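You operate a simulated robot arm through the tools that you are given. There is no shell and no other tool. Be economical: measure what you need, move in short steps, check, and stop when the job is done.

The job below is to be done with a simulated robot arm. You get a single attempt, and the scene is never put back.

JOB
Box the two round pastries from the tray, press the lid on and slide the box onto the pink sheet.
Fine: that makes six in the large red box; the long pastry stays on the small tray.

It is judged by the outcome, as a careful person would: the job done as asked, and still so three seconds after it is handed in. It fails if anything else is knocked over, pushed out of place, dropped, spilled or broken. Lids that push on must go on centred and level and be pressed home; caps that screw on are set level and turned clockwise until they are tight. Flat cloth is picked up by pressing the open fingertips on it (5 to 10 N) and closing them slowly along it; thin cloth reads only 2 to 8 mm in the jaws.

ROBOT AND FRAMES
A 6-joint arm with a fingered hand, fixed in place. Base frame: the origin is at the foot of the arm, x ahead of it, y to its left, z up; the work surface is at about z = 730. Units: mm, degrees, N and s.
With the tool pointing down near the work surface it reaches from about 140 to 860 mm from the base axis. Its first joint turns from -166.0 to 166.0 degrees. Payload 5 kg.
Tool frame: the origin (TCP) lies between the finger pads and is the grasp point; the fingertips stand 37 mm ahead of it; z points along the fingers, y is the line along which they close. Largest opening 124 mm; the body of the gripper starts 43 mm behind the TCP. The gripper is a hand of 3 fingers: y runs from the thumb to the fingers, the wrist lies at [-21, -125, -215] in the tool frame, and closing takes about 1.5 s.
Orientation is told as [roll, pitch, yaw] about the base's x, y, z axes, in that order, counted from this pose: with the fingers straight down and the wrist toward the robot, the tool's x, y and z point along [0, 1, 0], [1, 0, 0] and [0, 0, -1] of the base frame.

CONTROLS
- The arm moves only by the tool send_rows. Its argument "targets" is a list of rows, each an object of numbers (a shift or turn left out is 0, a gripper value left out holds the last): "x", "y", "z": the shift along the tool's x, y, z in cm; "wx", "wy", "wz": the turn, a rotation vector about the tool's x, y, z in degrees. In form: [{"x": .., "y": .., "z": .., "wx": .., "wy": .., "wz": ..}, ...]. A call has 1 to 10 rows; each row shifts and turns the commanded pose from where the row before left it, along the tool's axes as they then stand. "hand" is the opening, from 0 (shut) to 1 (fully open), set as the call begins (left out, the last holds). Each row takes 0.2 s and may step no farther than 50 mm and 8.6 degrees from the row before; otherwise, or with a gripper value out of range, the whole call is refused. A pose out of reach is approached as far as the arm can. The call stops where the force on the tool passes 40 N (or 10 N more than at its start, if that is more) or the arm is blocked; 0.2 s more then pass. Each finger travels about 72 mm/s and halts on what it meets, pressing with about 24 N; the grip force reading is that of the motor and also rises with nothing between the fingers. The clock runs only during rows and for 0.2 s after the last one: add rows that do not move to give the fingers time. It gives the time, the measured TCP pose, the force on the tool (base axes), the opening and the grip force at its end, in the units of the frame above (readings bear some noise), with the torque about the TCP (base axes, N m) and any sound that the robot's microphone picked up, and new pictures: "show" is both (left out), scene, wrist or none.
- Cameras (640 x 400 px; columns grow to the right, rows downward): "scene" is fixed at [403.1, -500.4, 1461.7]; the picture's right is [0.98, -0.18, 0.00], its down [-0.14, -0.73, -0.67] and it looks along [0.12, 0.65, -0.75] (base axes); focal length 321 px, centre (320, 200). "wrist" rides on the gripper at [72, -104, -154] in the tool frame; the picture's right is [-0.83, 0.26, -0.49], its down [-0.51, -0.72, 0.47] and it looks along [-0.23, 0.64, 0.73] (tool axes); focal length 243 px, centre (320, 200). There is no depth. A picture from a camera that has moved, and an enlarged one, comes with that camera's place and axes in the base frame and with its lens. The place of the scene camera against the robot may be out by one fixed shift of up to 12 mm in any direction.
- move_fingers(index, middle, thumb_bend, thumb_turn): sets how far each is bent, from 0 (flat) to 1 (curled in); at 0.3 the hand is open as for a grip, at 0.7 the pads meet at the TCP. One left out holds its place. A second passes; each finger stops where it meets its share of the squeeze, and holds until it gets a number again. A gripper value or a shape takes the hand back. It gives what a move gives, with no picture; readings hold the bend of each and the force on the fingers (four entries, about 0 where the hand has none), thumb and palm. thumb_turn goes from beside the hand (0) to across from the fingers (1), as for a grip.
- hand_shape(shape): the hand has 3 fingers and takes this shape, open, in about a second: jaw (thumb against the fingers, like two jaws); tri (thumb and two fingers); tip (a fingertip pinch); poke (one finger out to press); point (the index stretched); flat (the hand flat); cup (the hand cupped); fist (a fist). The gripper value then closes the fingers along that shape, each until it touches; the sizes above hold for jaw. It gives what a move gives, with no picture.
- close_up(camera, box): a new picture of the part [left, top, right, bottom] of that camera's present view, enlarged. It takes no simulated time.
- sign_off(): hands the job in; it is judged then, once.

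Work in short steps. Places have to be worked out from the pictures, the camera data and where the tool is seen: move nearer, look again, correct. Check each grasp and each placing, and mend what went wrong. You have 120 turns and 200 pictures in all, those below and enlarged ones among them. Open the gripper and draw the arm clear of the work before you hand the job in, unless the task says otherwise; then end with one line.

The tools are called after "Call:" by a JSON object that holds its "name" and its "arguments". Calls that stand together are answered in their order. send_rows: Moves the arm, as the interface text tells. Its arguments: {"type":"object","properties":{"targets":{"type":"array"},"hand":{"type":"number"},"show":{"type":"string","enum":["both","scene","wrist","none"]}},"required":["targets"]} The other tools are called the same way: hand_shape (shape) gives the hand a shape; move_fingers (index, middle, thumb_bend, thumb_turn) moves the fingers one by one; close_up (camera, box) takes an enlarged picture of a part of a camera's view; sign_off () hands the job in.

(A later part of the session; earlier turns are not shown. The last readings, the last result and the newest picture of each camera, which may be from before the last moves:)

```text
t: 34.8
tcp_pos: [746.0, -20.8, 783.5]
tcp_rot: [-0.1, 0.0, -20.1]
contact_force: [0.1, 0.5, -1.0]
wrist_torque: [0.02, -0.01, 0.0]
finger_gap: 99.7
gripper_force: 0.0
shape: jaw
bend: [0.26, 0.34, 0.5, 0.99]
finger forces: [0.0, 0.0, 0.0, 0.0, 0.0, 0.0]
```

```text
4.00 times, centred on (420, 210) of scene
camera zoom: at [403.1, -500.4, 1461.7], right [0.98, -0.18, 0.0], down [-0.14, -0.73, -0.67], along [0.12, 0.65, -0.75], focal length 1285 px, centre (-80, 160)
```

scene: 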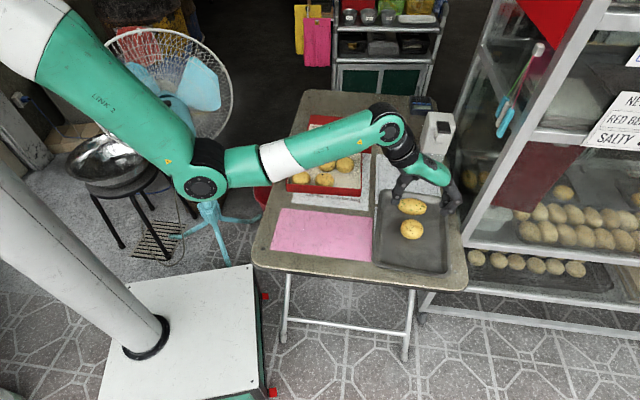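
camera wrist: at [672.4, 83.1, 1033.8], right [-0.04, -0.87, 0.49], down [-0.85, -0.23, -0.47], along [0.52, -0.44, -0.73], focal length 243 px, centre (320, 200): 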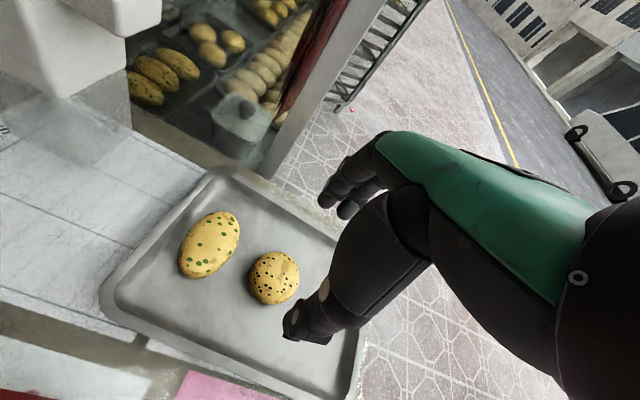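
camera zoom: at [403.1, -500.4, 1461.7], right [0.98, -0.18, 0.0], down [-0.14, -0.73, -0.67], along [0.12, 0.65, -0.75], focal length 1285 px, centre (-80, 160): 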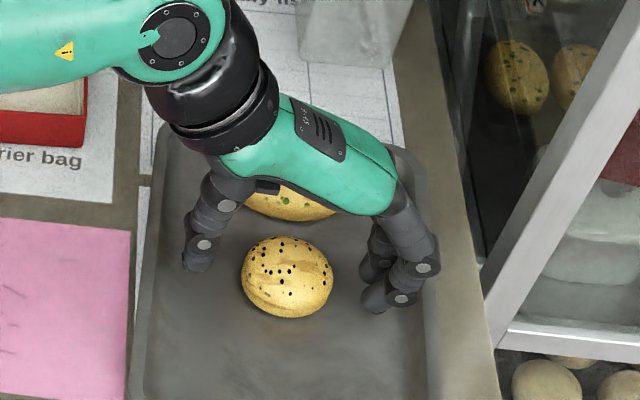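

Thumb and fingers are centred on the pastry. Closing and then a test lift.

Call:
{"name": "send_rows", "arguments": {"targets": [{}, {}, {}, {}, {}, {}], "hand": 0.1, "show": "none"}}

Call:
{"name": "send_rows", "arguments": {"targets": [{"z": -1}, {"z": -2}, {"z": -3}, {}], "show": "wrist"}}

Call:
{"name": "close_up", "arguments": {"camera": "scene", "box": [360, 160, 480, 260]}}

```text
t: 36.2
tcp_pos: [747.8, -19.4, 786.6]
tcp_rot: [0.1, -0.2, -20.1]
contact_force: [1.5, 0.6, 25.2]
wrist_torque: [-0.01, -0.13, -0.03]
finger_gap: 41.9
gripper_force: 23.4
shape: jaw
bend: [0.74, 0.54, 0.74, 1.0]
finger forces: [15.8, 10.3, 0.0, 0.0, 23.5, 0.0]
```

```text
t: 37.2
tcp_pos: [744.3, -19.8, 844.0]
tcp_rot: [-0.1, 0.0, -20.1]
contact_force: [0.4, 0.6, 0.8]
wrist_torque: [-0.02, -0.03, 0.04]
finger_gap: 30.8
gripper_force: 23.6
shape: jaw
bend: [0.75, 0.59, 0.82, 1.0]
finger forces: [0.0, 0.1, 0.0, 0.0, 0.0, 0.1]
camera wrist: at [670.9, 83.2, 997.3], right [-0.04, -0.87, 0.49], down [-0.85, -0.23, -0.47], along [0.52, -0.44, -0.73], focal length 243 px, centre (320, 200)
```

wrist: 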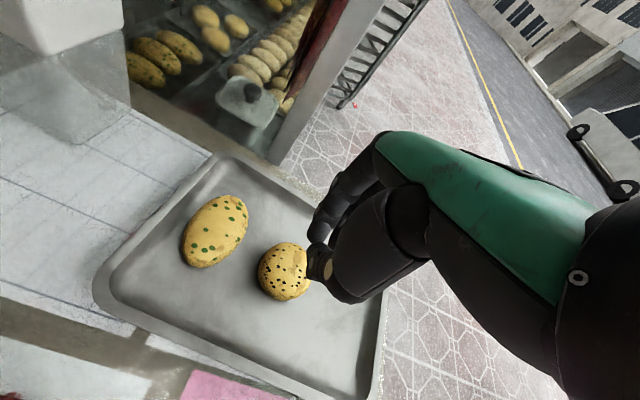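

```text
4.00 times, centred on (420, 210) of scene
camera zoom: at [403.1, -500.4, 1461.7], right [0.98, -0.18, 0.0], down [-0.14, -0.73, -0.67], along [0.12, 0.65, -0.75], focal length 1285 px, centre (-80, 160)
```

zoom: 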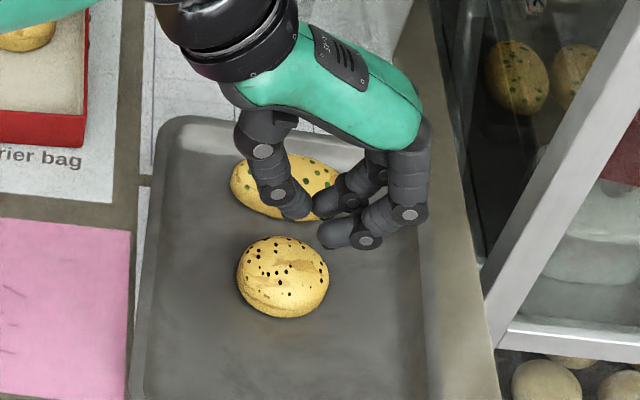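

The grip was above the widest part and slipped, and the pastry stayed put. I'll reopen and grasp lower at z≈777 as with the first one.

Call:
{"name": "send_rows", "arguments": {"targets": [{"y": -0.2}, {}, {}, {}, {"z": 2}, {"z": 2}, {"z": 1.5}, {"z": 1.2}, {}], "hand": 0.8, "show": "none"}}

Call:
{"name": "close_up", "arguments": {"camera": "scene", "box": [360, 160, 480, 260]}}

```text
t: 39.2
tcp_pos: [743.9, -19.9, 777.3]
tcp_rot: [0.1, 0.0, -20.1]
contact_force: [0.5, -0.4, 0.5]
wrist_torque: [0.0, 0.03, 0.0]
finger_gap: 99.0
gripper_force: 0.0
shape: jaw
bend: [0.26, 0.34, 0.5, 0.99]
finger forces: [0.1, 0.0, 0.0, 0.0, 0.1, 0.0]
```

```text
4.00 times, centred on (420, 210) of scene
camera zoom: at [403.1, -500.4, 1461.7], right [0.98, -0.18, 0.0], down [-0.14, -0.73, -0.67], along [0.12, 0.65, -0.75], focal length 1285 px, centre (-80, 160)
```

zoom: 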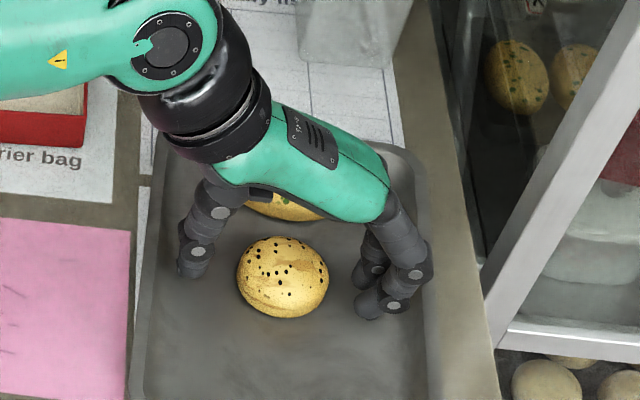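

Aligned. Shifting 5 mm in -x to mimic the grasp that worked, then closing and lifting.

Call:
{"name": "send_rows", "arguments": {"targets": [{"x": -0.5}, {}], "show": "none"}}

Call:
{"name": "send_rows", "arguments": {"targets": [{}, {}, {}, {}, {}, {}], "hand": 0.1, "show": "none"}}

Call:
{"name": "send_rows", "arguments": {"targets": [{"z": -1}, {"z": -1}, {"z": -2}, {}], "show": "wrist"}}

Call:
{"name": "close_up", "arguments": {"camera": "scene", "box": [360, 160, 480, 260]}}

```text
t: 39.8
tcp_pos: [741.1, -25.2, 777.2]
tcp_rot: [0.0, 0.1, -20.1]
contact_force: [0.7, 0.2, 0.0]
wrist_torque: [0.02, 0.01, 0.0]
finger_gap: 98.9
gripper_force: 0.1
shape: jaw
bend: [0.26, 0.34, 0.5, 0.99]
finger forces: [0.1, 0.1, 0.1, 0.0, 0.0, 0.0]
```

```text
t: 41.2
tcp_pos: [741.5, -24.6, 776.4]
tcp_rot: [0.1, 0.0, -20.2]
contact_force: [-0.5, 0.2, -0.1]
wrist_torque: [0.0, 0.05, 0.01]
finger_gap: 48.6
gripper_force: 24.4
shape: jaw
bend: [0.74, 0.54, 0.72, 1.0]
finger forces: [14.2, 6.5, 0.0, 0.0, 21.4, 0.0]
```

```text
t: 42.2
tcp_pos: [742.4, -25.5, 816.4]
tcp_rot: [0.0, 0.0, -20.1]
contact_force: [-0.4, -0.7, -0.7]
wrist_torque: [-0.02, 0.0, -0.01]
finger_gap: 48.9
gripper_force: 23.6
shape: jaw
bend: [0.74, 0.54, 0.72, 1.0]
finger forces: [14.3, 6.5, 0.0, 0.0, 21.3, 0.1]
camera wrist: at [668.1, 77.8, 971.1], right [-0.04, -0.87, 0.49], down [-0.85, -0.23, -0.47], along [0.52, -0.44, -0.73], focal length 243 px, centre (320, 200)
```

wrist: 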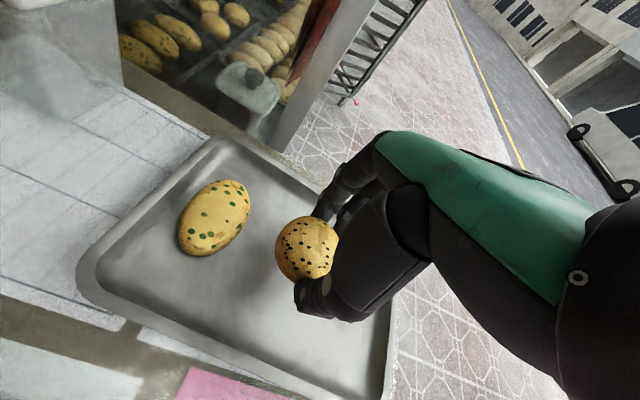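

```text
4.00 times, centred on (420, 210) of scene
camera zoom: at [403.1, -500.4, 1461.7], right [0.98, -0.18, 0.0], down [-0.14, -0.73, -0.67], along [0.12, 0.65, -0.75], focal length 1285 px, centre (-80, 160)
```

zoom: 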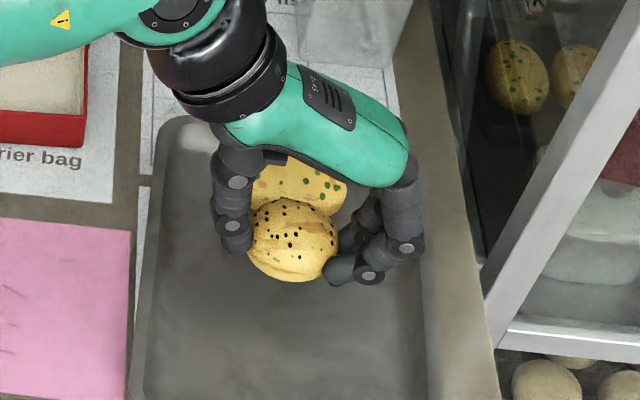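

The second pastry is held firmly. I'll raise it and carry it over the box, then rotate toward yaw 120 so the thumb goes into the front-right corner and the fingers into the gap between pastries.

Call:
{"name": "send_rows", "arguments": {"targets": [{"z": -4.5}, {"z": -4.5}, {"x": 2.86, "y": -3.29}, {"x": 2.86, "y": -3.29}, {"x": 2.86, "y": -3.29}, {"x": 2.86, "y": -3.29}, {"x": 2.86, "y": -3.29}, {"x": 2.86, "y": -3.29}, {}], "show": "none"}}

Call:
{"name": "send_rows", "arguments": {"targets": [{"wz": -8}, {"wz": -8}, {"wz": -8}, {"wz": -8}, {"wz": -8}, {"wz": -8}, {"wz": -8}, {"wz": -8}, {"wz": -8}, {"wz": -8}], "show": "none"}}

Call:
{"name": "send_rows", "arguments": {"targets": [{"wz": -8}, {"wz": -8}, {"wz": -8}, {"wz": -8}, {"wz": -8}, {"wz": -8}, {"wz": -8}, {"wz": -4}, {}], "show": "both"}}

```text
t: 44.2
tcp_pos: [614.2, 203.8, 904.8]
tcp_rot: [0.0, 0.0, -20.2]
contact_force: [-0.3, 0.2, -0.1]
wrist_torque: [-0.01, 0.0, -0.02]
finger_gap: 48.6
gripper_force: 23.7
shape: jaw
bend: [0.74, 0.54, 0.72, 1.0]
finger forces: [14.4, 6.7, 0.1, 0.0, 21.4, 0.0]
```

```text
t: 46.4
tcp_pos: [616.0, 204.3, 906.6]
tcp_rot: [0.1, 0.0, 60.2]
contact_force: [0.2, 0.5, -0.9]
wrist_torque: [-0.01, 0.05, 0.04]
finger_gap: 48.8
gripper_force: 23.5
shape: jaw
bend: [0.74, 0.54, 0.72, 1.0]
finger forces: [14.4, 6.4, 0.1, 0.1, 21.4, 0.0]
```

```text
t: 48.4
tcp_pos: [615.2, 205.1, 908.6]
tcp_rot: [0.0, 0.0, 119.9]
contact_force: [0.0, -0.7, -0.1]
wrist_torque: [-0.01, -0.04, 0.02]
finger_gap: 48.9
gripper_force: 24.3
shape: jaw
bend: [0.74, 0.54, 0.72, 1.0]
finger forces: [14.4, 6.5, 0.0, 0.0, 21.3, 0.0]
camera wrist: at [604.1, 77.7, 1061.1], right [0.59, 0.64, 0.49], down [0.8, -0.37, -0.47], along [-0.12, 0.67, -0.73], focal length 243 px, centre (320, 200)
```

scene: 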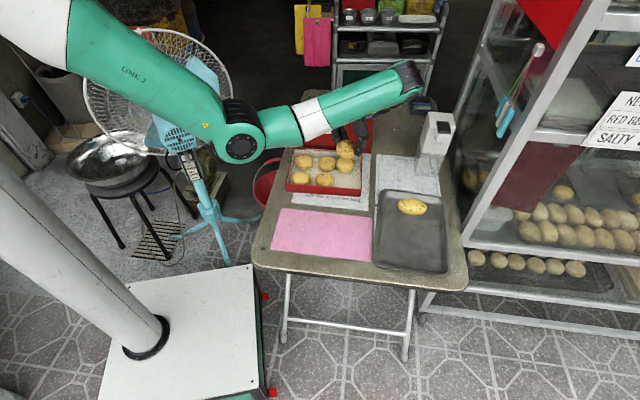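
wrist: 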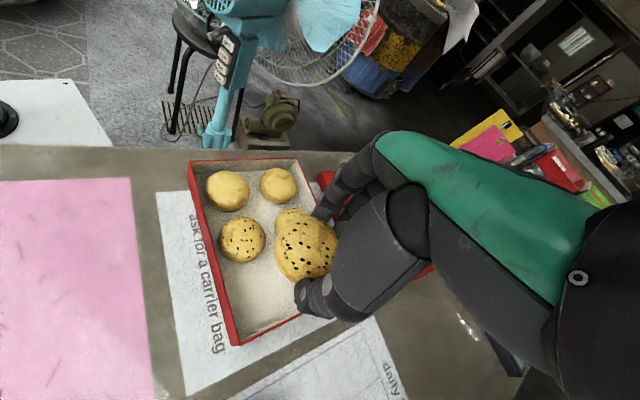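

Yaw 120 is reached. Descending to about z 830 to check alignment.

Call:
{"name": "send_rows", "arguments": {"targets": [{"z": 2.6}, {"z": 2.6}, {"z": 2.6}, {}], "show": "none"}}

Call:
{"name": "close_up", "arguments": {"camera": "wrist", "box": [100, 100, 400, 380]}}

Call:
{"name": "close_up", "arguments": {"camera": "scene", "box": [270, 100, 410, 220]}}

```text
t: 49.4
tcp_pos: [617.3, 203.7, 830.1]
tcp_rot: [0.0, 0.0, 119.9]
contact_force: [0.2, -0.1, -1.5]
wrist_torque: [0.0, 0.02, -0.01]
finger_gap: 48.9
gripper_force: 25.0
shape: jaw
bend: [0.74, 0.54, 0.72, 1.0]
finger forces: [14.3, 6.5, 0.0, 0.0, 21.2, 0.1]
```

```text
1.43 times, centred on (250, 240) of wrist
camera zoom: at [604.4, 78.0, 983.3], right [0.59, 0.64, 0.49], down [0.8, -0.37, -0.47], along [-0.12, 0.67, -0.73], focal length 347 px, centre (420, 143)
```

zoom: 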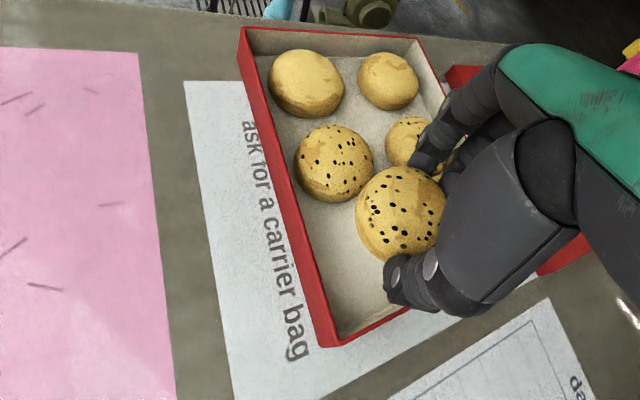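

```text
3.33 times, centred on (340, 160) of scene
camera zoom: at [403.1, -500.4, 1461.7], right [0.98, -0.18, 0.0], down [-0.14, -0.73, -0.67], along [0.12, 0.65, -0.75], focal length 1071 px, centre (253, 333)
```

zoom: 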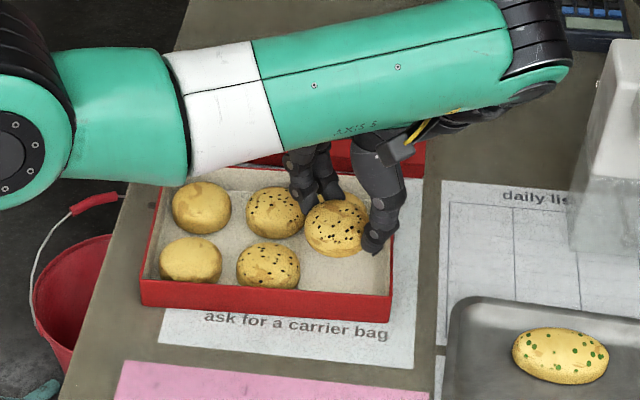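

The pastry lines up with the empty cell. I'll shift 5 mm toward the corner and lower partly.

Call:
{"name": "send_rows", "arguments": {"targets": [{"y": -0.5}, {"z": 1.5}, {"z": 1.5}, {"z": 0.8}, {}], "show": "none"}}

Call:
{"name": "close_up", "arguments": {"camera": "wrist", "box": [100, 100, 400, 380]}}

Call:
{"name": "close_up", "arguments": {"camera": "scene", "box": [270, 100, 410, 220]}}

```text
t: 50.6
tcp_pos: [619.6, 197.9, 790.0]
tcp_rot: [0.0, 0.0, 119.8]
contact_force: [-0.4, 0.5, -0.2]
wrist_torque: [0.0, -0.01, -0.01]
finger_gap: 48.7
gripper_force: 24.6
shape: jaw
bend: [0.74, 0.54, 0.72, 1.0]
finger forces: [14.4, 6.5, 0.1, 0.0, 21.3, 0.0]
```

```text
1.43 times, centred on (250, 240) of wrist
camera zoom: at [607.0, 71.7, 943.6], right [0.59, 0.64, 0.49], down [0.8, -0.37, -0.47], along [-0.12, 0.67, -0.73], focal length 347 px, centre (420, 143)
```

zoom: 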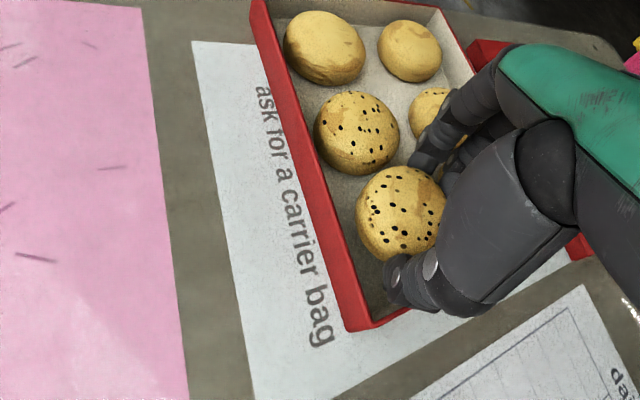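

```text
3.33 times, centred on (340, 160) of scene
camera zoom: at [403.1, -500.4, 1461.7], right [0.98, -0.18, 0.0], down [-0.14, -0.73, -0.67], along [0.12, 0.65, -0.75], focal length 1071 px, centre (253, 333)
```

zoom: 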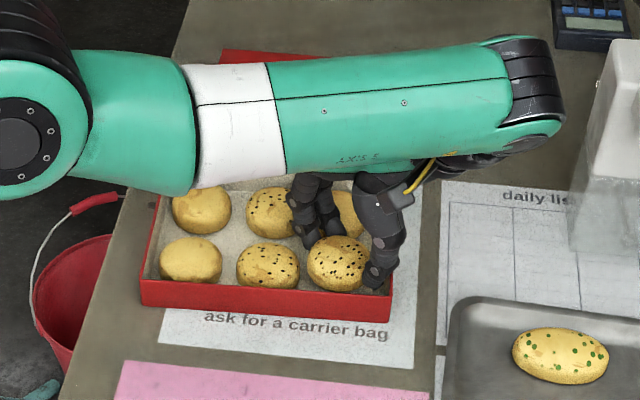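

The fit is good so far. Lowering the last ~12 mm slowly.

Call:
{"name": "send_rows", "arguments": {"targets": [{"z": 0.5}, {"z": 0.4}, {"z": 0.3}, {}], "show": "none"}}

Call:
{"name": "close_up", "arguments": {"camera": "scene", "box": [270, 100, 410, 220]}}

```text
t: 51.6
tcp_pos: [618.6, 198.5, 778.4]
tcp_rot: [0.0, 0.0, 119.9]
contact_force: [0.0, -0.4, -0.1]
wrist_torque: [0.06, -0.02, 0.03]
finger_gap: 48.8
gripper_force: 23.5
shape: jaw
bend: [0.74, 0.54, 0.72, 1.0]
finger forces: [14.3, 8.6, 0.0, 0.1, 21.5, 0.1]
```

```text
3.33 times, centred on (340, 160) of scene
camera zoom: at [403.1, -500.4, 1461.7], right [0.98, -0.18, 0.0], down [-0.14, -0.73, -0.67], along [0.12, 0.65, -0.75], focal length 1071 px, centre (253, 333)
```

zoom: 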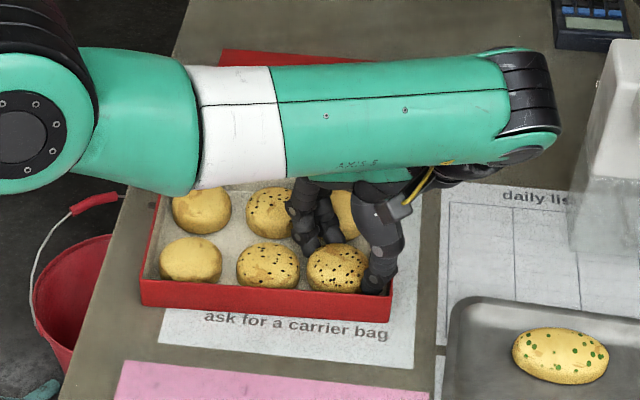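

Lowering 2 mm to touch, then opening all fingers by a small amount with the thumb commanded to hold.

Call:
{"name": "send_rows", "arguments": {"targets": [{"z": 0.2}, {}], "show": "none"}}

Call:
{"name": "move_fingers", "arguments": {"index": 0.64, "middle": 0.44, "thumb_bend": 0.7}}

Call:
{"name": "close_up", "arguments": {"camera": "scene", "box": [270, 100, 410, 220]}}

```text
t: 52.2
tcp_pos: [618.3, 199.2, 776.5]
tcp_rot: [0.0, 0.0, 120.0]
contact_force: [0.2, -0.5, 1.4]
wrist_torque: [0.03, -0.01, 0.04]
finger_gap: 48.9
gripper_force: 24.1
shape: jaw
bend: [0.74, 0.54, 0.72, 1.0]
finger forces: [14.6, 8.2, 0.1, 0.1, 21.8, 0.0]
```

```text
t: 53.2
tcp_pos: [618.6, 198.7, 778.0]
tcp_rot: [-0.1, 0.1, 120.0]
contact_force: [3.8, -2.0, 14.4]
wrist_torque: [0.01, 0.02, -0.04]
finger_gap: 57.9
gripper_force: 11.0
shape: fingers
bend: [0.43, 0.44, 0.64, 1.0]
finger forces: [9.7, 0.0, 0.1, 0.0, 13.4, 0.1]
```

```text
3.33 times, centred on (340, 160) of scene
camera zoom: at [403.1, -500.4, 1461.7], right [0.98, -0.18, 0.0], down [-0.14, -0.73, -0.67], along [0.12, 0.65, -0.75], focal length 1071 px, centre (253, 333)
```

zoom: 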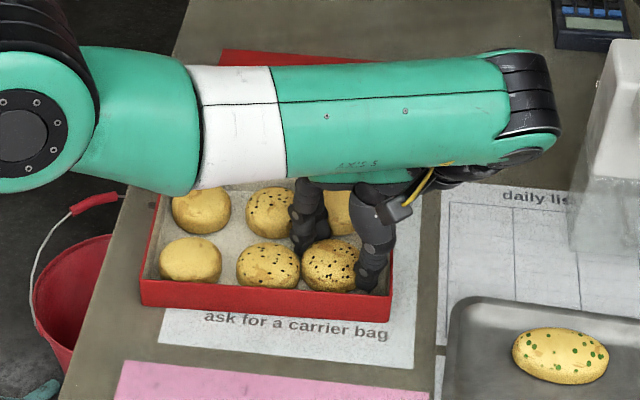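

The pastry has dropped to the floor, but index and thumb still touch it. Opening a little more.

Call:
{"name": "move_fingers", "arguments": {"index": 0.36, "middle": 0.38, "thumb_bend": 0.58}}

Call:
{"name": "send_rows", "arguments": {"targets": [{"z": -0.3}, {"z": -0.7}, {"z": -1.5}, {"z": -3}, {"z": -4}, {"z": -4}, {}], "show": "wrist"}}

Call:
{"name": "close_up", "arguments": {"camera": "scene", "box": [270, 100, 410, 220]}}

```text
t: 54.2
tcp_pos: [619.1, 199.3, 777.1]
tcp_rot: [-0.1, 0.0, 120.0]
contact_force: [-1.2, -0.2, 0.2]
wrist_torque: [0.0, -0.02, 0.04]
finger_gap: 77.8
gripper_force: 0.0
shape: fingers
bend: [0.36, 0.38, 0.57, 1.0]
finger forces: [0.1, 0.2, 0.1, 0.0, 0.0, 0.0]
```

```text
t: 55.8
tcp_pos: [619.5, 200.5, 910.9]
tcp_rot: [0.0, 0.1, 119.9]
contact_force: [0.1, -0.1, -0.3]
wrist_torque: [0.01, -0.01, 0.01]
finger_gap: 78.0
gripper_force: 0.0
shape: fingers
bend: [0.36, 0.38, 0.57, 1.0]
finger forces: [0.0, 0.0, 0.1, 0.0, 0.0, 0.0]
camera wrist: at [607.3, 72.9, 1065.1], right [0.59, 0.64, 0.49], down [0.8, -0.37, -0.47], along [-0.12, 0.67, -0.73], focal length 243 px, centre (320, 200)
```

wrist: 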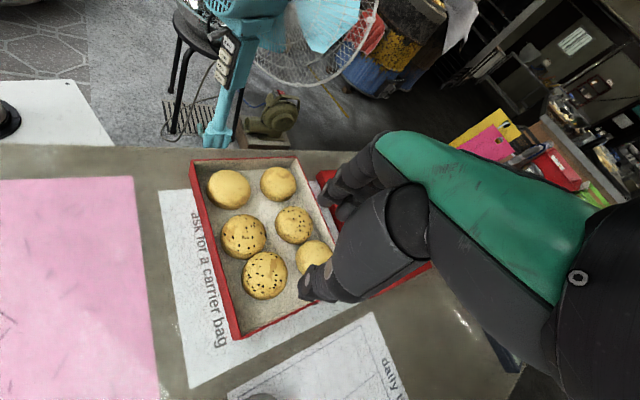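

```text
3.33 times, centred on (340, 160) of scene
camera zoom: at [403.1, -500.4, 1461.7], right [0.98, -0.18, 0.0], down [-0.14, -0.73, -0.67], along [0.12, 0.65, -0.75], focal length 1071 px, centre (253, 333)
```

zoom: 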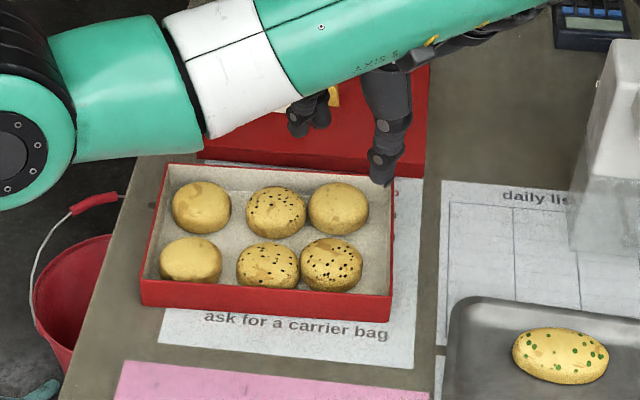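

All six are in place. I'll take enlarged views to pin down the box rim and lid pose before fetching the lid.

Call:
{"name": "close_up", "arguments": {"camera": "wrist", "box": [170, 140, 370, 360]}}

```text
1.82 times, centred on (270, 250) of wrist
camera zoom: at [607.3, 72.9, 1065.1], right [0.59, 0.64, 0.49], down [0.8, -0.37, -0.47], along [-0.12, 0.67, -0.73], focal length 441 px, centre (411, 109)
```

zoom: 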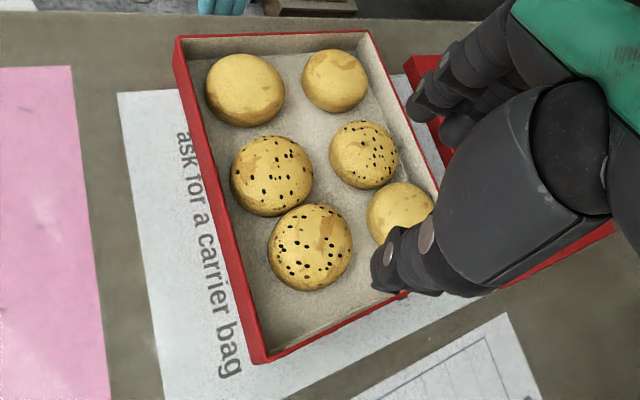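

Box centre is about (557,251), yaw about -16°. Next I'll rotate to yaw 72 and look at the lid and its yellow grip.

Call:
{"name": "send_rows", "arguments": {"targets": [{"wz": 8}, {"wz": 8}, {"wz": 8}, {"wz": 8}, {"wz": 8}, {"wz": 8}, {"y": 4.8}, {"y": 4.8, "x": -0.5}, {}], "hand": 0.5, "show": "none"}}

Call:
{"name": "close_up", "arguments": {"camera": "wrist", "box": [40, 80, 400, 320]}}

Call:
{"name": "close_up", "arguments": {"camera": "scene", "box": [270, 100, 410, 220]}}

```text
t: 57.8
tcp_pos: [654.6, 290.9, 911.5]
tcp_rot: [0.1, 0.0, 71.8]
contact_force: [0.2, 0.5, 0.3]
wrist_torque: [0.01, 0.03, 0.02]
finger_gap: 61.8
gripper_force: 0.0
shape: jaw
bend: [0.74, 0.45, 0.69, 1.0]
finger forces: [0.0, 0.1, 0.0, 0.0, 0.0, 0.0]
```

```text
1.67 times, centred on (220, 200) of wrist
camera zoom: at [551.8, 214.4, 1065.4], right [0.87, -0.01, 0.49], down [0.26, -0.84, -0.47], along [0.42, 0.54, -0.73], focal length 404 px, centre (487, 200)
```

zoom: 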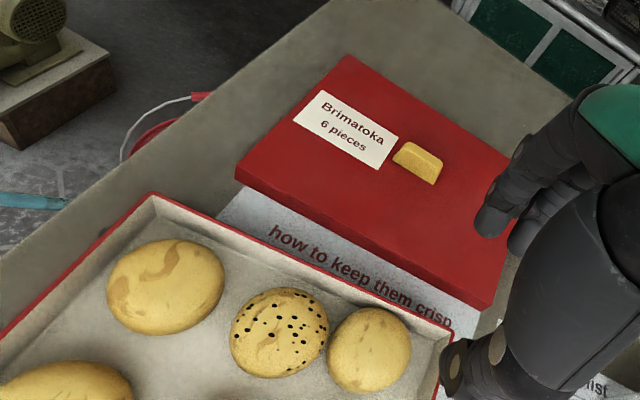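

```text
3.33 times, centred on (340, 160) of scene
camera zoom: at [403.1, -500.4, 1461.7], right [0.98, -0.18, 0.0], down [-0.14, -0.73, -0.67], along [0.12, 0.65, -0.75], focal length 1071 px, centre (253, 333)
```

zoom: 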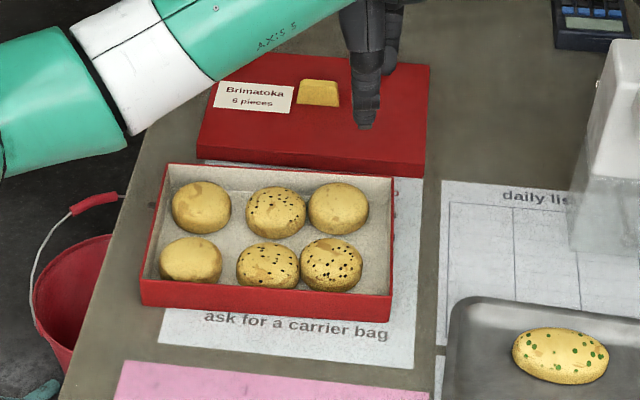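

The lid centre and its yellow grip are both near (648,458), with lid yaw about -17°. I'll hover above the grip with the fingers set to close across its short side.

Call:
{"name": "send_rows", "arguments": {"targets": [{"wz": -1.2}, {"y": 4, "x": 1.4}, {"y": 4, "x": 1.4}, {"y": 4, "x": 1.4}, {"y": 3.8, "x": 1.3}, {"z": 3}, {"z": 3}, {}], "show": "wrist"}}

Call:
{"name": "close_up", "arguments": {"camera": "scene", "box": [280, 80, 400, 180]}}

```text
t: 59.6
tcp_pos: [646.4, 458.2, 849.8]
tcp_rot: [0.0, 0.0, 73.1]
contact_force: [-0.2, 0.2, -0.1]
wrist_torque: [0.01, 0.03, -0.01]
finger_gap: 62.0
gripper_force: 0.0
shape: jaw
bend: [0.74, 0.45, 0.69, 1.0]
finger forces: [0.0, 0.0, 0.1, 0.0, 0.1, 0.0]
camera wrist: at [546.3, 378.5, 1003.3], right [0.87, 0.01, 0.49], down [0.28, -0.84, -0.47], along [0.41, 0.55, -0.73], focal length 243 px, centre (320, 200)
```

wrist: 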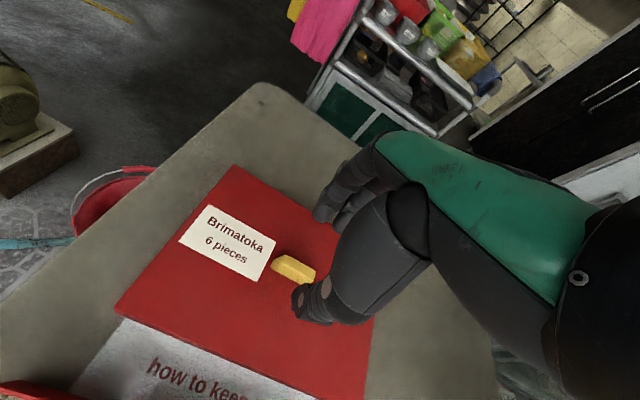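

```text
4.00 times, centred on (340, 130) of scene
camera zoom: at [403.1, -500.4, 1461.7], right [0.98, -0.18, 0.0], down [-0.14, -0.73, -0.67], along [0.12, 0.65, -0.75], focal length 1285 px, centre (240, 480)
```

zoom: 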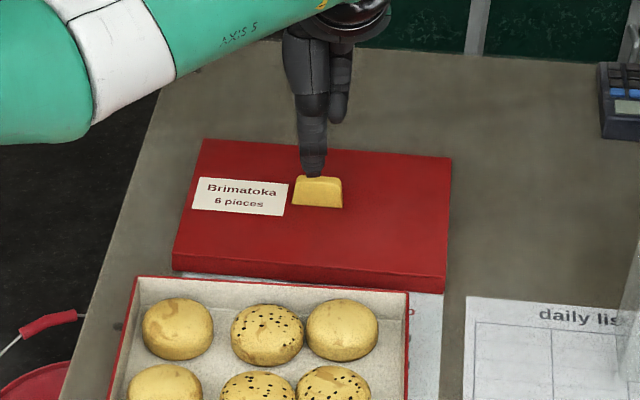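

The grip centre is about (650,459). A small correction, then descend so the tips nearly touch the lid.

Call:
{"name": "send_rows", "arguments": {"targets": [{"y": 0.2, "x": -0.3}, {"z": 2}, {"z": 2}, {"z": 1.2}, {}], "show": "none"}}

Call:
{"name": "close_up", "arguments": {"camera": "wrist", "box": [180, 120, 420, 320]}}

Call:
{"name": "close_up", "arguments": {"camera": "scene", "box": [280, 80, 400, 180]}}

```text
t: 60.8
tcp_pos: [649.8, 458.6, 799.8]
tcp_rot: [0.0, 0.1, 73.2]
contact_force: [-0.7, -0.4, 0.2]
wrist_torque: [0.0, 0.01, 0.0]
finger_gap: 62.0
gripper_force: 0.1
shape: jaw
bend: [0.74, 0.45, 0.69, 1.0]
finger forces: [0.1, 0.0, 0.0, 0.1, 0.0, 0.1]
```

```text
2.00 times, centred on (300, 220) of wrist
camera zoom: at [549.6, 378.8, 953.0], right [0.87, 0.01, 0.49], down [0.28, -0.84, -0.47], along [0.41, 0.55, -0.73], focal length 485 px, centre (360, 160)
```

zoom: 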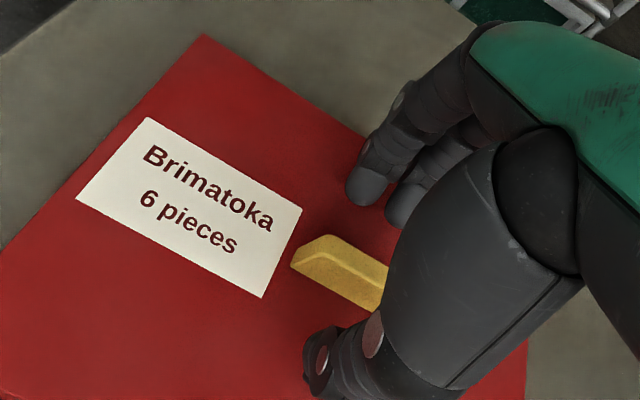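

```text
4.00 times, centred on (340, 130) of scene
camera zoom: at [403.1, -500.4, 1461.7], right [0.98, -0.18, 0.0], down [-0.14, -0.73, -0.67], along [0.12, 0.65, -0.75], focal length 1285 px, centre (240, 480)
```

zoom: 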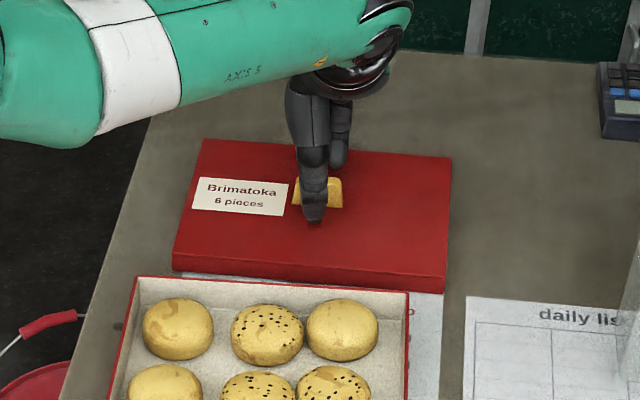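

Thumb is in front of and fingers behind the yellow grip. Lowering 6 mm and closing.

Call:
{"name": "send_rows", "arguments": {"targets": [{"z": 0.4}, {"z": 0.2}, {}], "show": "none"}}

Call:
{"name": "send_rows", "arguments": {"targets": [{}, {}, {}, {}, {}, {}], "hand": 0, "show": "none"}}

Call:
{"name": "close_up", "arguments": {"camera": "wrist", "box": [180, 120, 420, 320]}}

Call:
{"name": "close_up", "arguments": {"camera": "scene", "box": [280, 80, 400, 180]}}

```text
t: 61.6
tcp_pos: [650.1, 459.0, 793.5]
tcp_rot: [0.0, 0.1, 73.1]
contact_force: [0.7, 0.4, -0.5]
wrist_torque: [0.0, -0.02, 0.03]
finger_gap: 62.0
gripper_force: 0.0
shape: jaw
bend: [0.74, 0.45, 0.69, 1.0]
finger forces: [0.0, 0.0, 0.1, 0.0, 0.1, 0.1]
```

```text
t: 63.0
tcp_pos: [649.4, 459.1, 793.8]
tcp_rot: [0.0, 0.0, 73.1]
contact_force: [0.3, 0.3, 0.6]
wrist_torque: [0.02, -0.01, -0.01]
finger_gap: 7.1
gripper_force: 23.9
shape: jaw
bend: [0.71, 0.67, 0.73, 1.0]
finger forces: [13.9, 7.2, 0.0, 0.0, 21.1, 0.1]
```

```text
2.00 times, centred on (300, 220) of wrist
camera zoom: at [549.4, 378.6, 947.5], right [0.87, 0.01, 0.49], down [0.28, -0.84, -0.47], along [0.41, 0.55, -0.73], focal length 485 px, centre (360, 160)
```

zoom: 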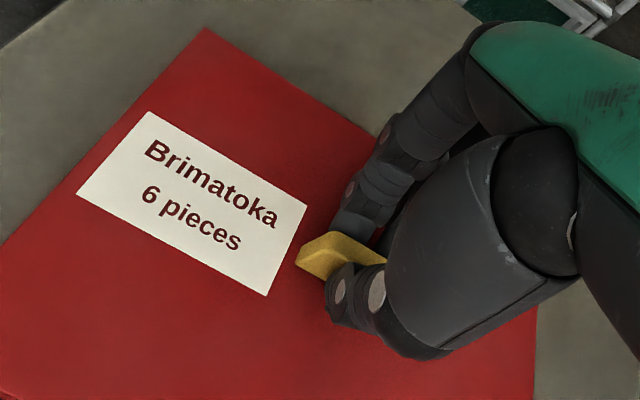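

```text
4.00 times, centred on (340, 130) of scene
camera zoom: at [403.1, -500.4, 1461.7], right [0.98, -0.18, 0.0], down [-0.14, -0.73, -0.67], along [0.12, 0.65, -0.75], focal length 1285 px, centre (240, 480)
```

zoom: 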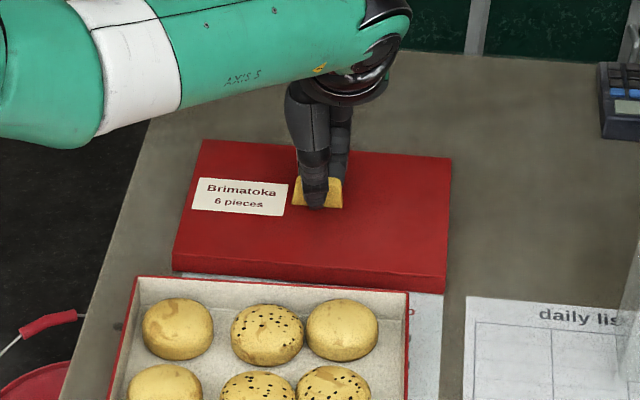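

The grip is held with even contact. Lifting the lid slowly to check that it stays level.

Call:
{"name": "send_rows", "arguments": {"targets": [{"z": -0.5}, {"z": -1.5}, {"z": -2}, {"z": -2}, {}], "show": "both"}}

Call:
{"name": "close_up", "arguments": {"camera": "scene", "box": [280, 80, 400, 180]}}

```text
t: 64.2
tcp_pos: [649.6, 457.4, 853.7]
tcp_rot: [0.0, 0.0, 73.0]
contact_force: [0.2, -0.5, -0.4]
wrist_torque: [-0.01, -0.03, -0.05]
finger_gap: 7.4
gripper_force: 24.1
shape: jaw
bend: [0.71, 0.67, 0.73, 1.0]
finger forces: [13.8, 7.5, 0.1, 0.1, 21.2, 0.0]
camera wrist: at [549.6, 378.5, 1007.4], right [0.87, 0.01, 0.49], down [0.28, -0.84, -0.47], along [0.41, 0.55, -0.73], focal length 243 px, centre (320, 200)
```

scene: 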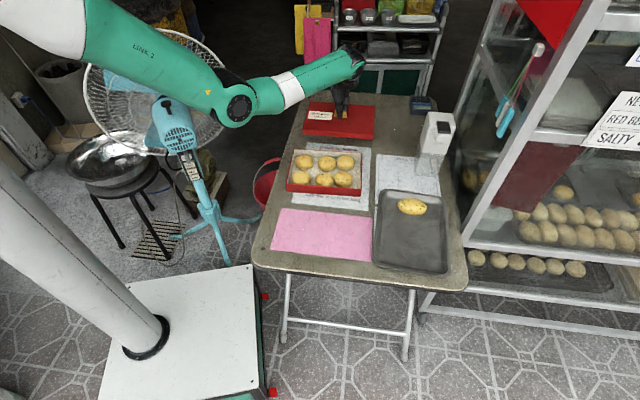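
wrist: 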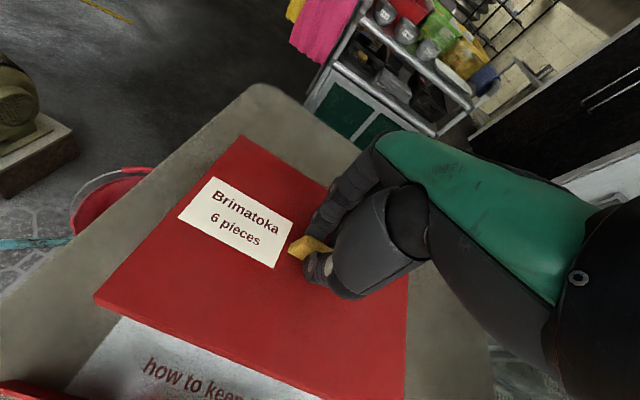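

```text
4.00 times, centred on (340, 130) of scene
camera zoom: at [403.1, -500.4, 1461.7], right [0.98, -0.18, 0.0], down [-0.14, -0.73, -0.67], along [0.12, 0.65, -0.75], focal length 1285 px, centre (240, 480)
```

zoom: 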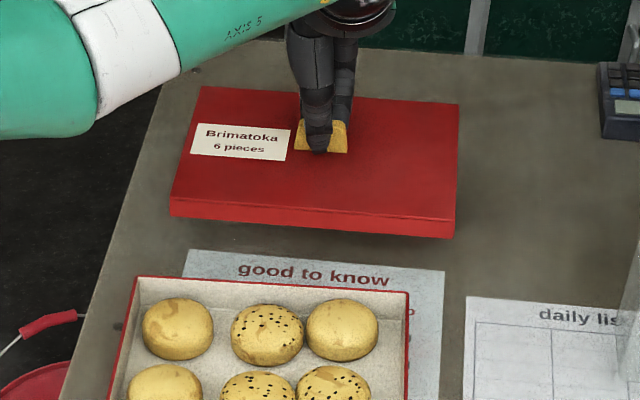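

The lid is lifted and level. I'll carry it over the box at (557,251), turning about 2° to match the box yaw.

Call:
{"name": "send_rows", "arguments": {"targets": [{"z": -2}, {"x": 0.47, "y": -3.75}, {"x": 0.47, "y": -3.75}, {"x": 0.47, "y": -3.75}, {"x": 0.47, "y": -3.75}, {"x": 0.47, "y": -3.75}, {"x": 0.45, "y": -3.75}, {"wz": -2}, {}], "show": "wrist"}}

Call:
{"name": "close_up", "arguments": {"camera": "scene", "box": [270, 120, 390, 220]}}

```text
t: 66.2
tcp_pos: [558.2, 250.3, 873.6]
tcp_rot: [0.0, 0.0, 75.1]
contact_force: [-0.2, -0.1, -0.9]
wrist_torque: [-0.03, 0.0, -0.01]
finger_gap: 7.1
gripper_force: 23.8
shape: jaw
bend: [0.71, 0.67, 0.73, 1.0]
finger forces: [14.0, 7.5, 0.0, 0.0, 21.4, 0.1]
camera wrist: at [461.1, 167.3, 1026.8], right [0.87, 0.04, 0.49], down [0.3, -0.83, -0.47], along [0.39, 0.56, -0.73], focal length 243 px, centre (320, 200)
```

wrist: 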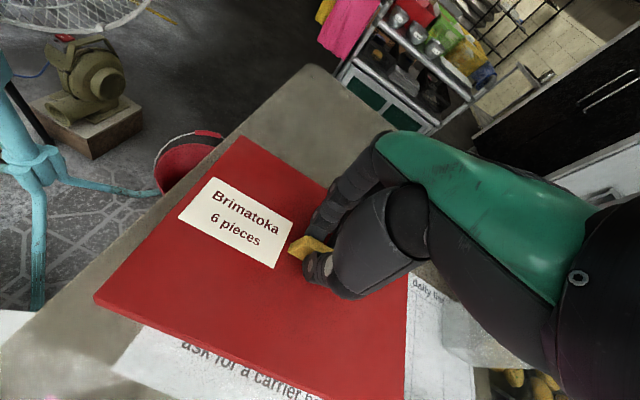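

```text
4.00 times, centred on (330, 170) of scene
camera zoom: at [403.1, -500.4, 1461.7], right [0.98, -0.18, 0.0], down [-0.14, -0.73, -0.67], along [0.12, 0.65, -0.75], focal length 1285 px, centre (280, 320)
```

zoom: 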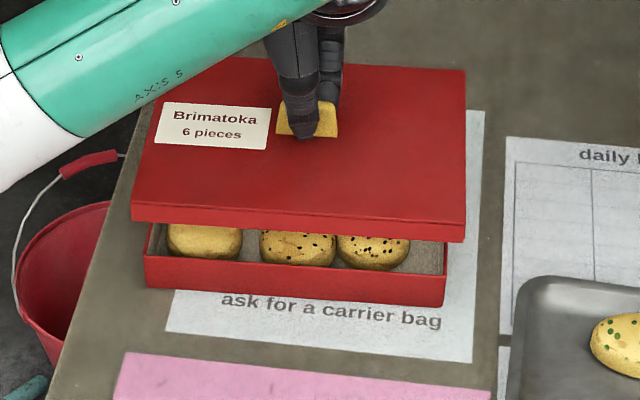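

The estimated lid-to-box offset is about 1 mm. Descending to just above the rim for a closer comparison.

Call:
{"name": "send_rows", "arguments": {"targets": [{"z": 1.5}, {"z": 1.2}, {"z": 0.8}, {}], "show": "none"}}

Call:
{"name": "close_up", "arguments": {"camera": "scene", "box": [280, 140, 376, 212]}}

Call:
{"name": "close_up", "arguments": {"camera": "wrist", "box": [60, 100, 440, 400]}}

```text
t: 67.2
tcp_pos: [559.4, 250.5, 837.0]
tcp_rot: [-0.1, 0.1, 75.2]
contact_force: [-0.1, 0.7, -0.4]
wrist_torque: [0.01, 0.0, -0.02]
finger_gap: 7.1
gripper_force: 23.8
shape: jaw
bend: [0.71, 0.67, 0.73, 1.0]
finger forces: [13.8, 7.5, 0.0, 0.1, 21.4, 0.0]
```

```text
5.56 times, centred on (328, 176) of scene
camera zoom: at [403.1, -500.4, 1461.7], right [0.98, -0.18, 0.0], down [-0.14, -0.73, -0.67], along [0.12, 0.65, -0.75], focal length 1785 px, centre (276, 333)
```

zoom: 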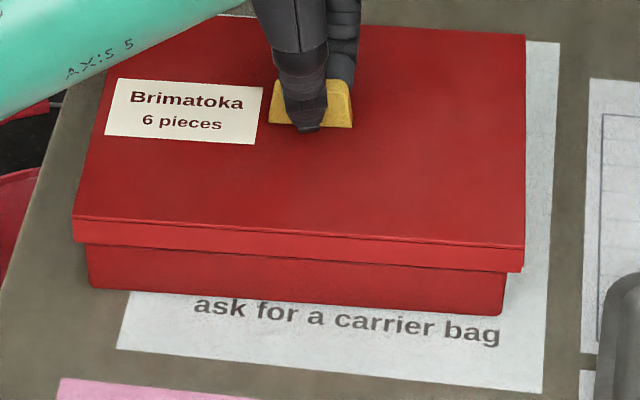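

```text
1.33 times, centred on (250, 250) of wrist
camera zoom: at [460.6, 167.7, 991.4], right [0.87, 0.04, 0.49], down [0.3, -0.83, -0.47], along [0.39, 0.56, -0.73], focal length 324 px, centre (413, 133)
```

zoom: 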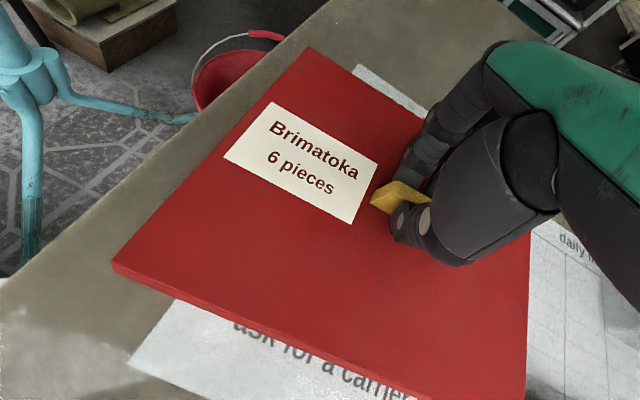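

Nearly centred. I'll correct 1.5 mm left and 1 mm back, then lower gently onto the rim.

Call:
{"name": "send_rows", "arguments": {"targets": [{"x": 0.15, "y": 0.1}, {"z": 0.5}, {"z": 0.4}, {"z": 0.3}, {}], "show": "none"}}

Call:
{"name": "close_up", "arguments": {"camera": "scene", "box": [280, 140, 376, 212]}}

```text
t: 68.4
tcp_pos: [558.0, 251.8, 826.4]
tcp_rot: [0.0, -0.1, 75.0]
contact_force: [0.5, -0.8, -0.6]
wrist_torque: [0.03, 0.0, 0.0]
finger_gap: 7.0
gripper_force: 24.3
shape: jaw
bend: [0.71, 0.67, 0.73, 1.0]
finger forces: [13.8, 7.5, 0.0, 0.0, 21.3, 0.1]
```

```text
5.56 times, centred on (328, 176) of scene
camera zoom: at [403.1, -500.4, 1461.7], right [0.98, -0.18, 0.0], down [-0.14, -0.73, -0.67], along [0.12, 0.65, -0.75], focal length 1785 px, centre (276, 333)
```

zoom: 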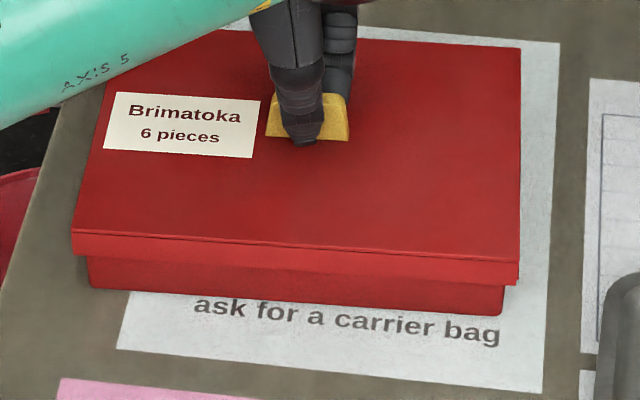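

Overhang is balanced on both sides and there is no contact yet. Continuing down.

Call:
{"name": "send_rows", "arguments": {"targets": [{"z": 0.3}, {"z": 0.3}, {"z": 0.3}, {}], "show": "none"}}

Call:
{"name": "close_up", "arguments": {"camera": "scene", "box": [280, 140, 376, 212]}}

```text
t: 69.4
tcp_pos: [556.2, 251.7, 817.5]
tcp_rot: [0.0, 0.0, 75.1]
contact_force: [1.1, 0.1, -0.7]
wrist_torque: [0.02, -0.04, -0.02]
finger_gap: 7.0
gripper_force: 23.9
shape: jaw
bend: [0.71, 0.67, 0.73, 1.0]
finger forces: [13.7, 7.6, 0.0, 0.1, 21.3, 0.0]
```

```text
5.56 times, centred on (328, 176) of scene
camera zoom: at [403.1, -500.4, 1461.7], right [0.98, -0.18, 0.0], down [-0.14, -0.73, -0.67], along [0.12, 0.65, -0.75], focal length 1785 px, centre (276, 333)
```

zoom: 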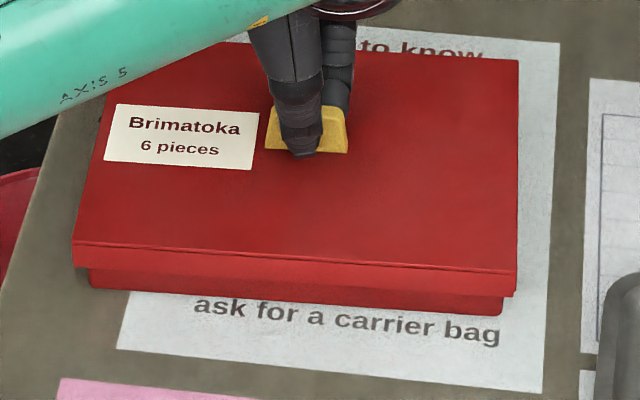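

No contact yet, and the lid is about 1 mm left. Correcting 1 mm and lowering further.

Call:
{"name": "send_rows", "arguments": {"targets": [{"x": -0.1}, {"z": 0.3}, {"z": 0.3}, {"z": 0.3}, {}], "show": "none"}}

Call:
{"name": "close_up", "arguments": {"camera": "scene", "box": [280, 140, 376, 212]}}

```text
t: 70.6
tcp_pos: [557.6, 253.1, 811.6]
tcp_rot: [-0.3, -0.3, 75.1]
contact_force: [-9.4, -3.3, 37.7]
wrist_torque: [-0.13, 0.28, 0.06]
finger_gap: 9.0
gripper_force: 23.7
shape: jaw
bend: [0.71, 0.71, 0.73, 1.0]
finger forces: [17.0, 9.0, 0.1, 0.0, 32.1, 0.0]
heard: snap
```

```text
5.56 times, centred on (328, 176) of scene
camera zoom: at [403.1, -500.4, 1461.7], right [0.98, -0.18, 0.0], down [-0.14, -0.73, -0.67], along [0.12, 0.65, -0.75], focal length 1785 px, centre (276, 333)
```

zoom: 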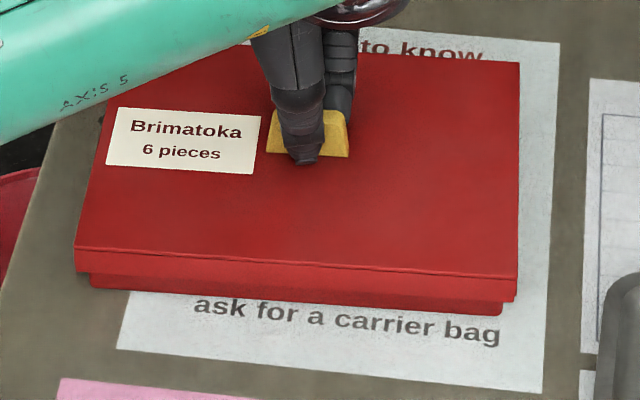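

A snap was heard and the lid looks level and seated. I'll open the hand, rise and inspect closely.

Call:
{"name": "send_rows", "arguments": {"targets": [{"z": -0.3}, {}, {}, {}, {"z": -3}, {"z": -4}, {"z": -4}, {}], "hand": 0.5, "show": "wrist"}}

Call:
{"name": "close_up", "arguments": {"camera": "scene", "box": [280, 140, 376, 212]}}

```text
t: 72.4
tcp_pos: [558.9, 251.1, 923.0]
tcp_rot: [0.0, 0.2, 75.1]
contact_force: [0.3, 0.8, -0.9]
wrist_torque: [0.01, 0.0, -0.01]
finger_gap: 61.6
gripper_force: 0.1
shape: jaw
bend: [0.74, 0.45, 0.69, 1.0]
finger forces: [0.0, 0.1, 0.0, 0.1, 0.0, 0.1]
camera wrist: at [460.7, 168.5, 1077.8], right [0.87, 0.04, 0.49], down [0.3, -0.83, -0.47], along [0.39, 0.56, -0.73], focal length 243 px, centre (320, 200)
```

wrist: 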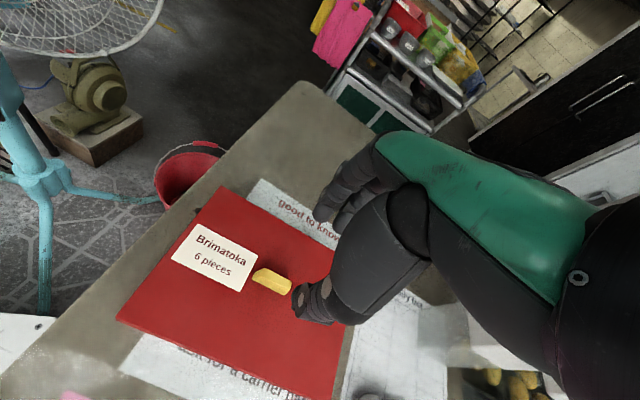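

```text
5.56 times, centred on (328, 176) of scene
camera zoom: at [403.1, -500.4, 1461.7], right [0.98, -0.18, 0.0], down [-0.14, -0.73, -0.67], along [0.12, 0.65, -0.75], focal length 1785 px, centre (276, 333)
```

zoom: 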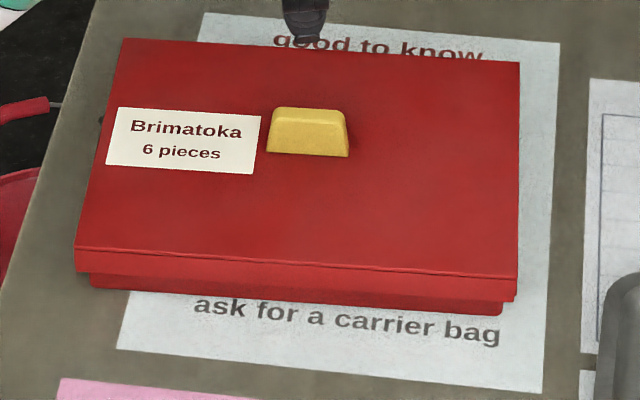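

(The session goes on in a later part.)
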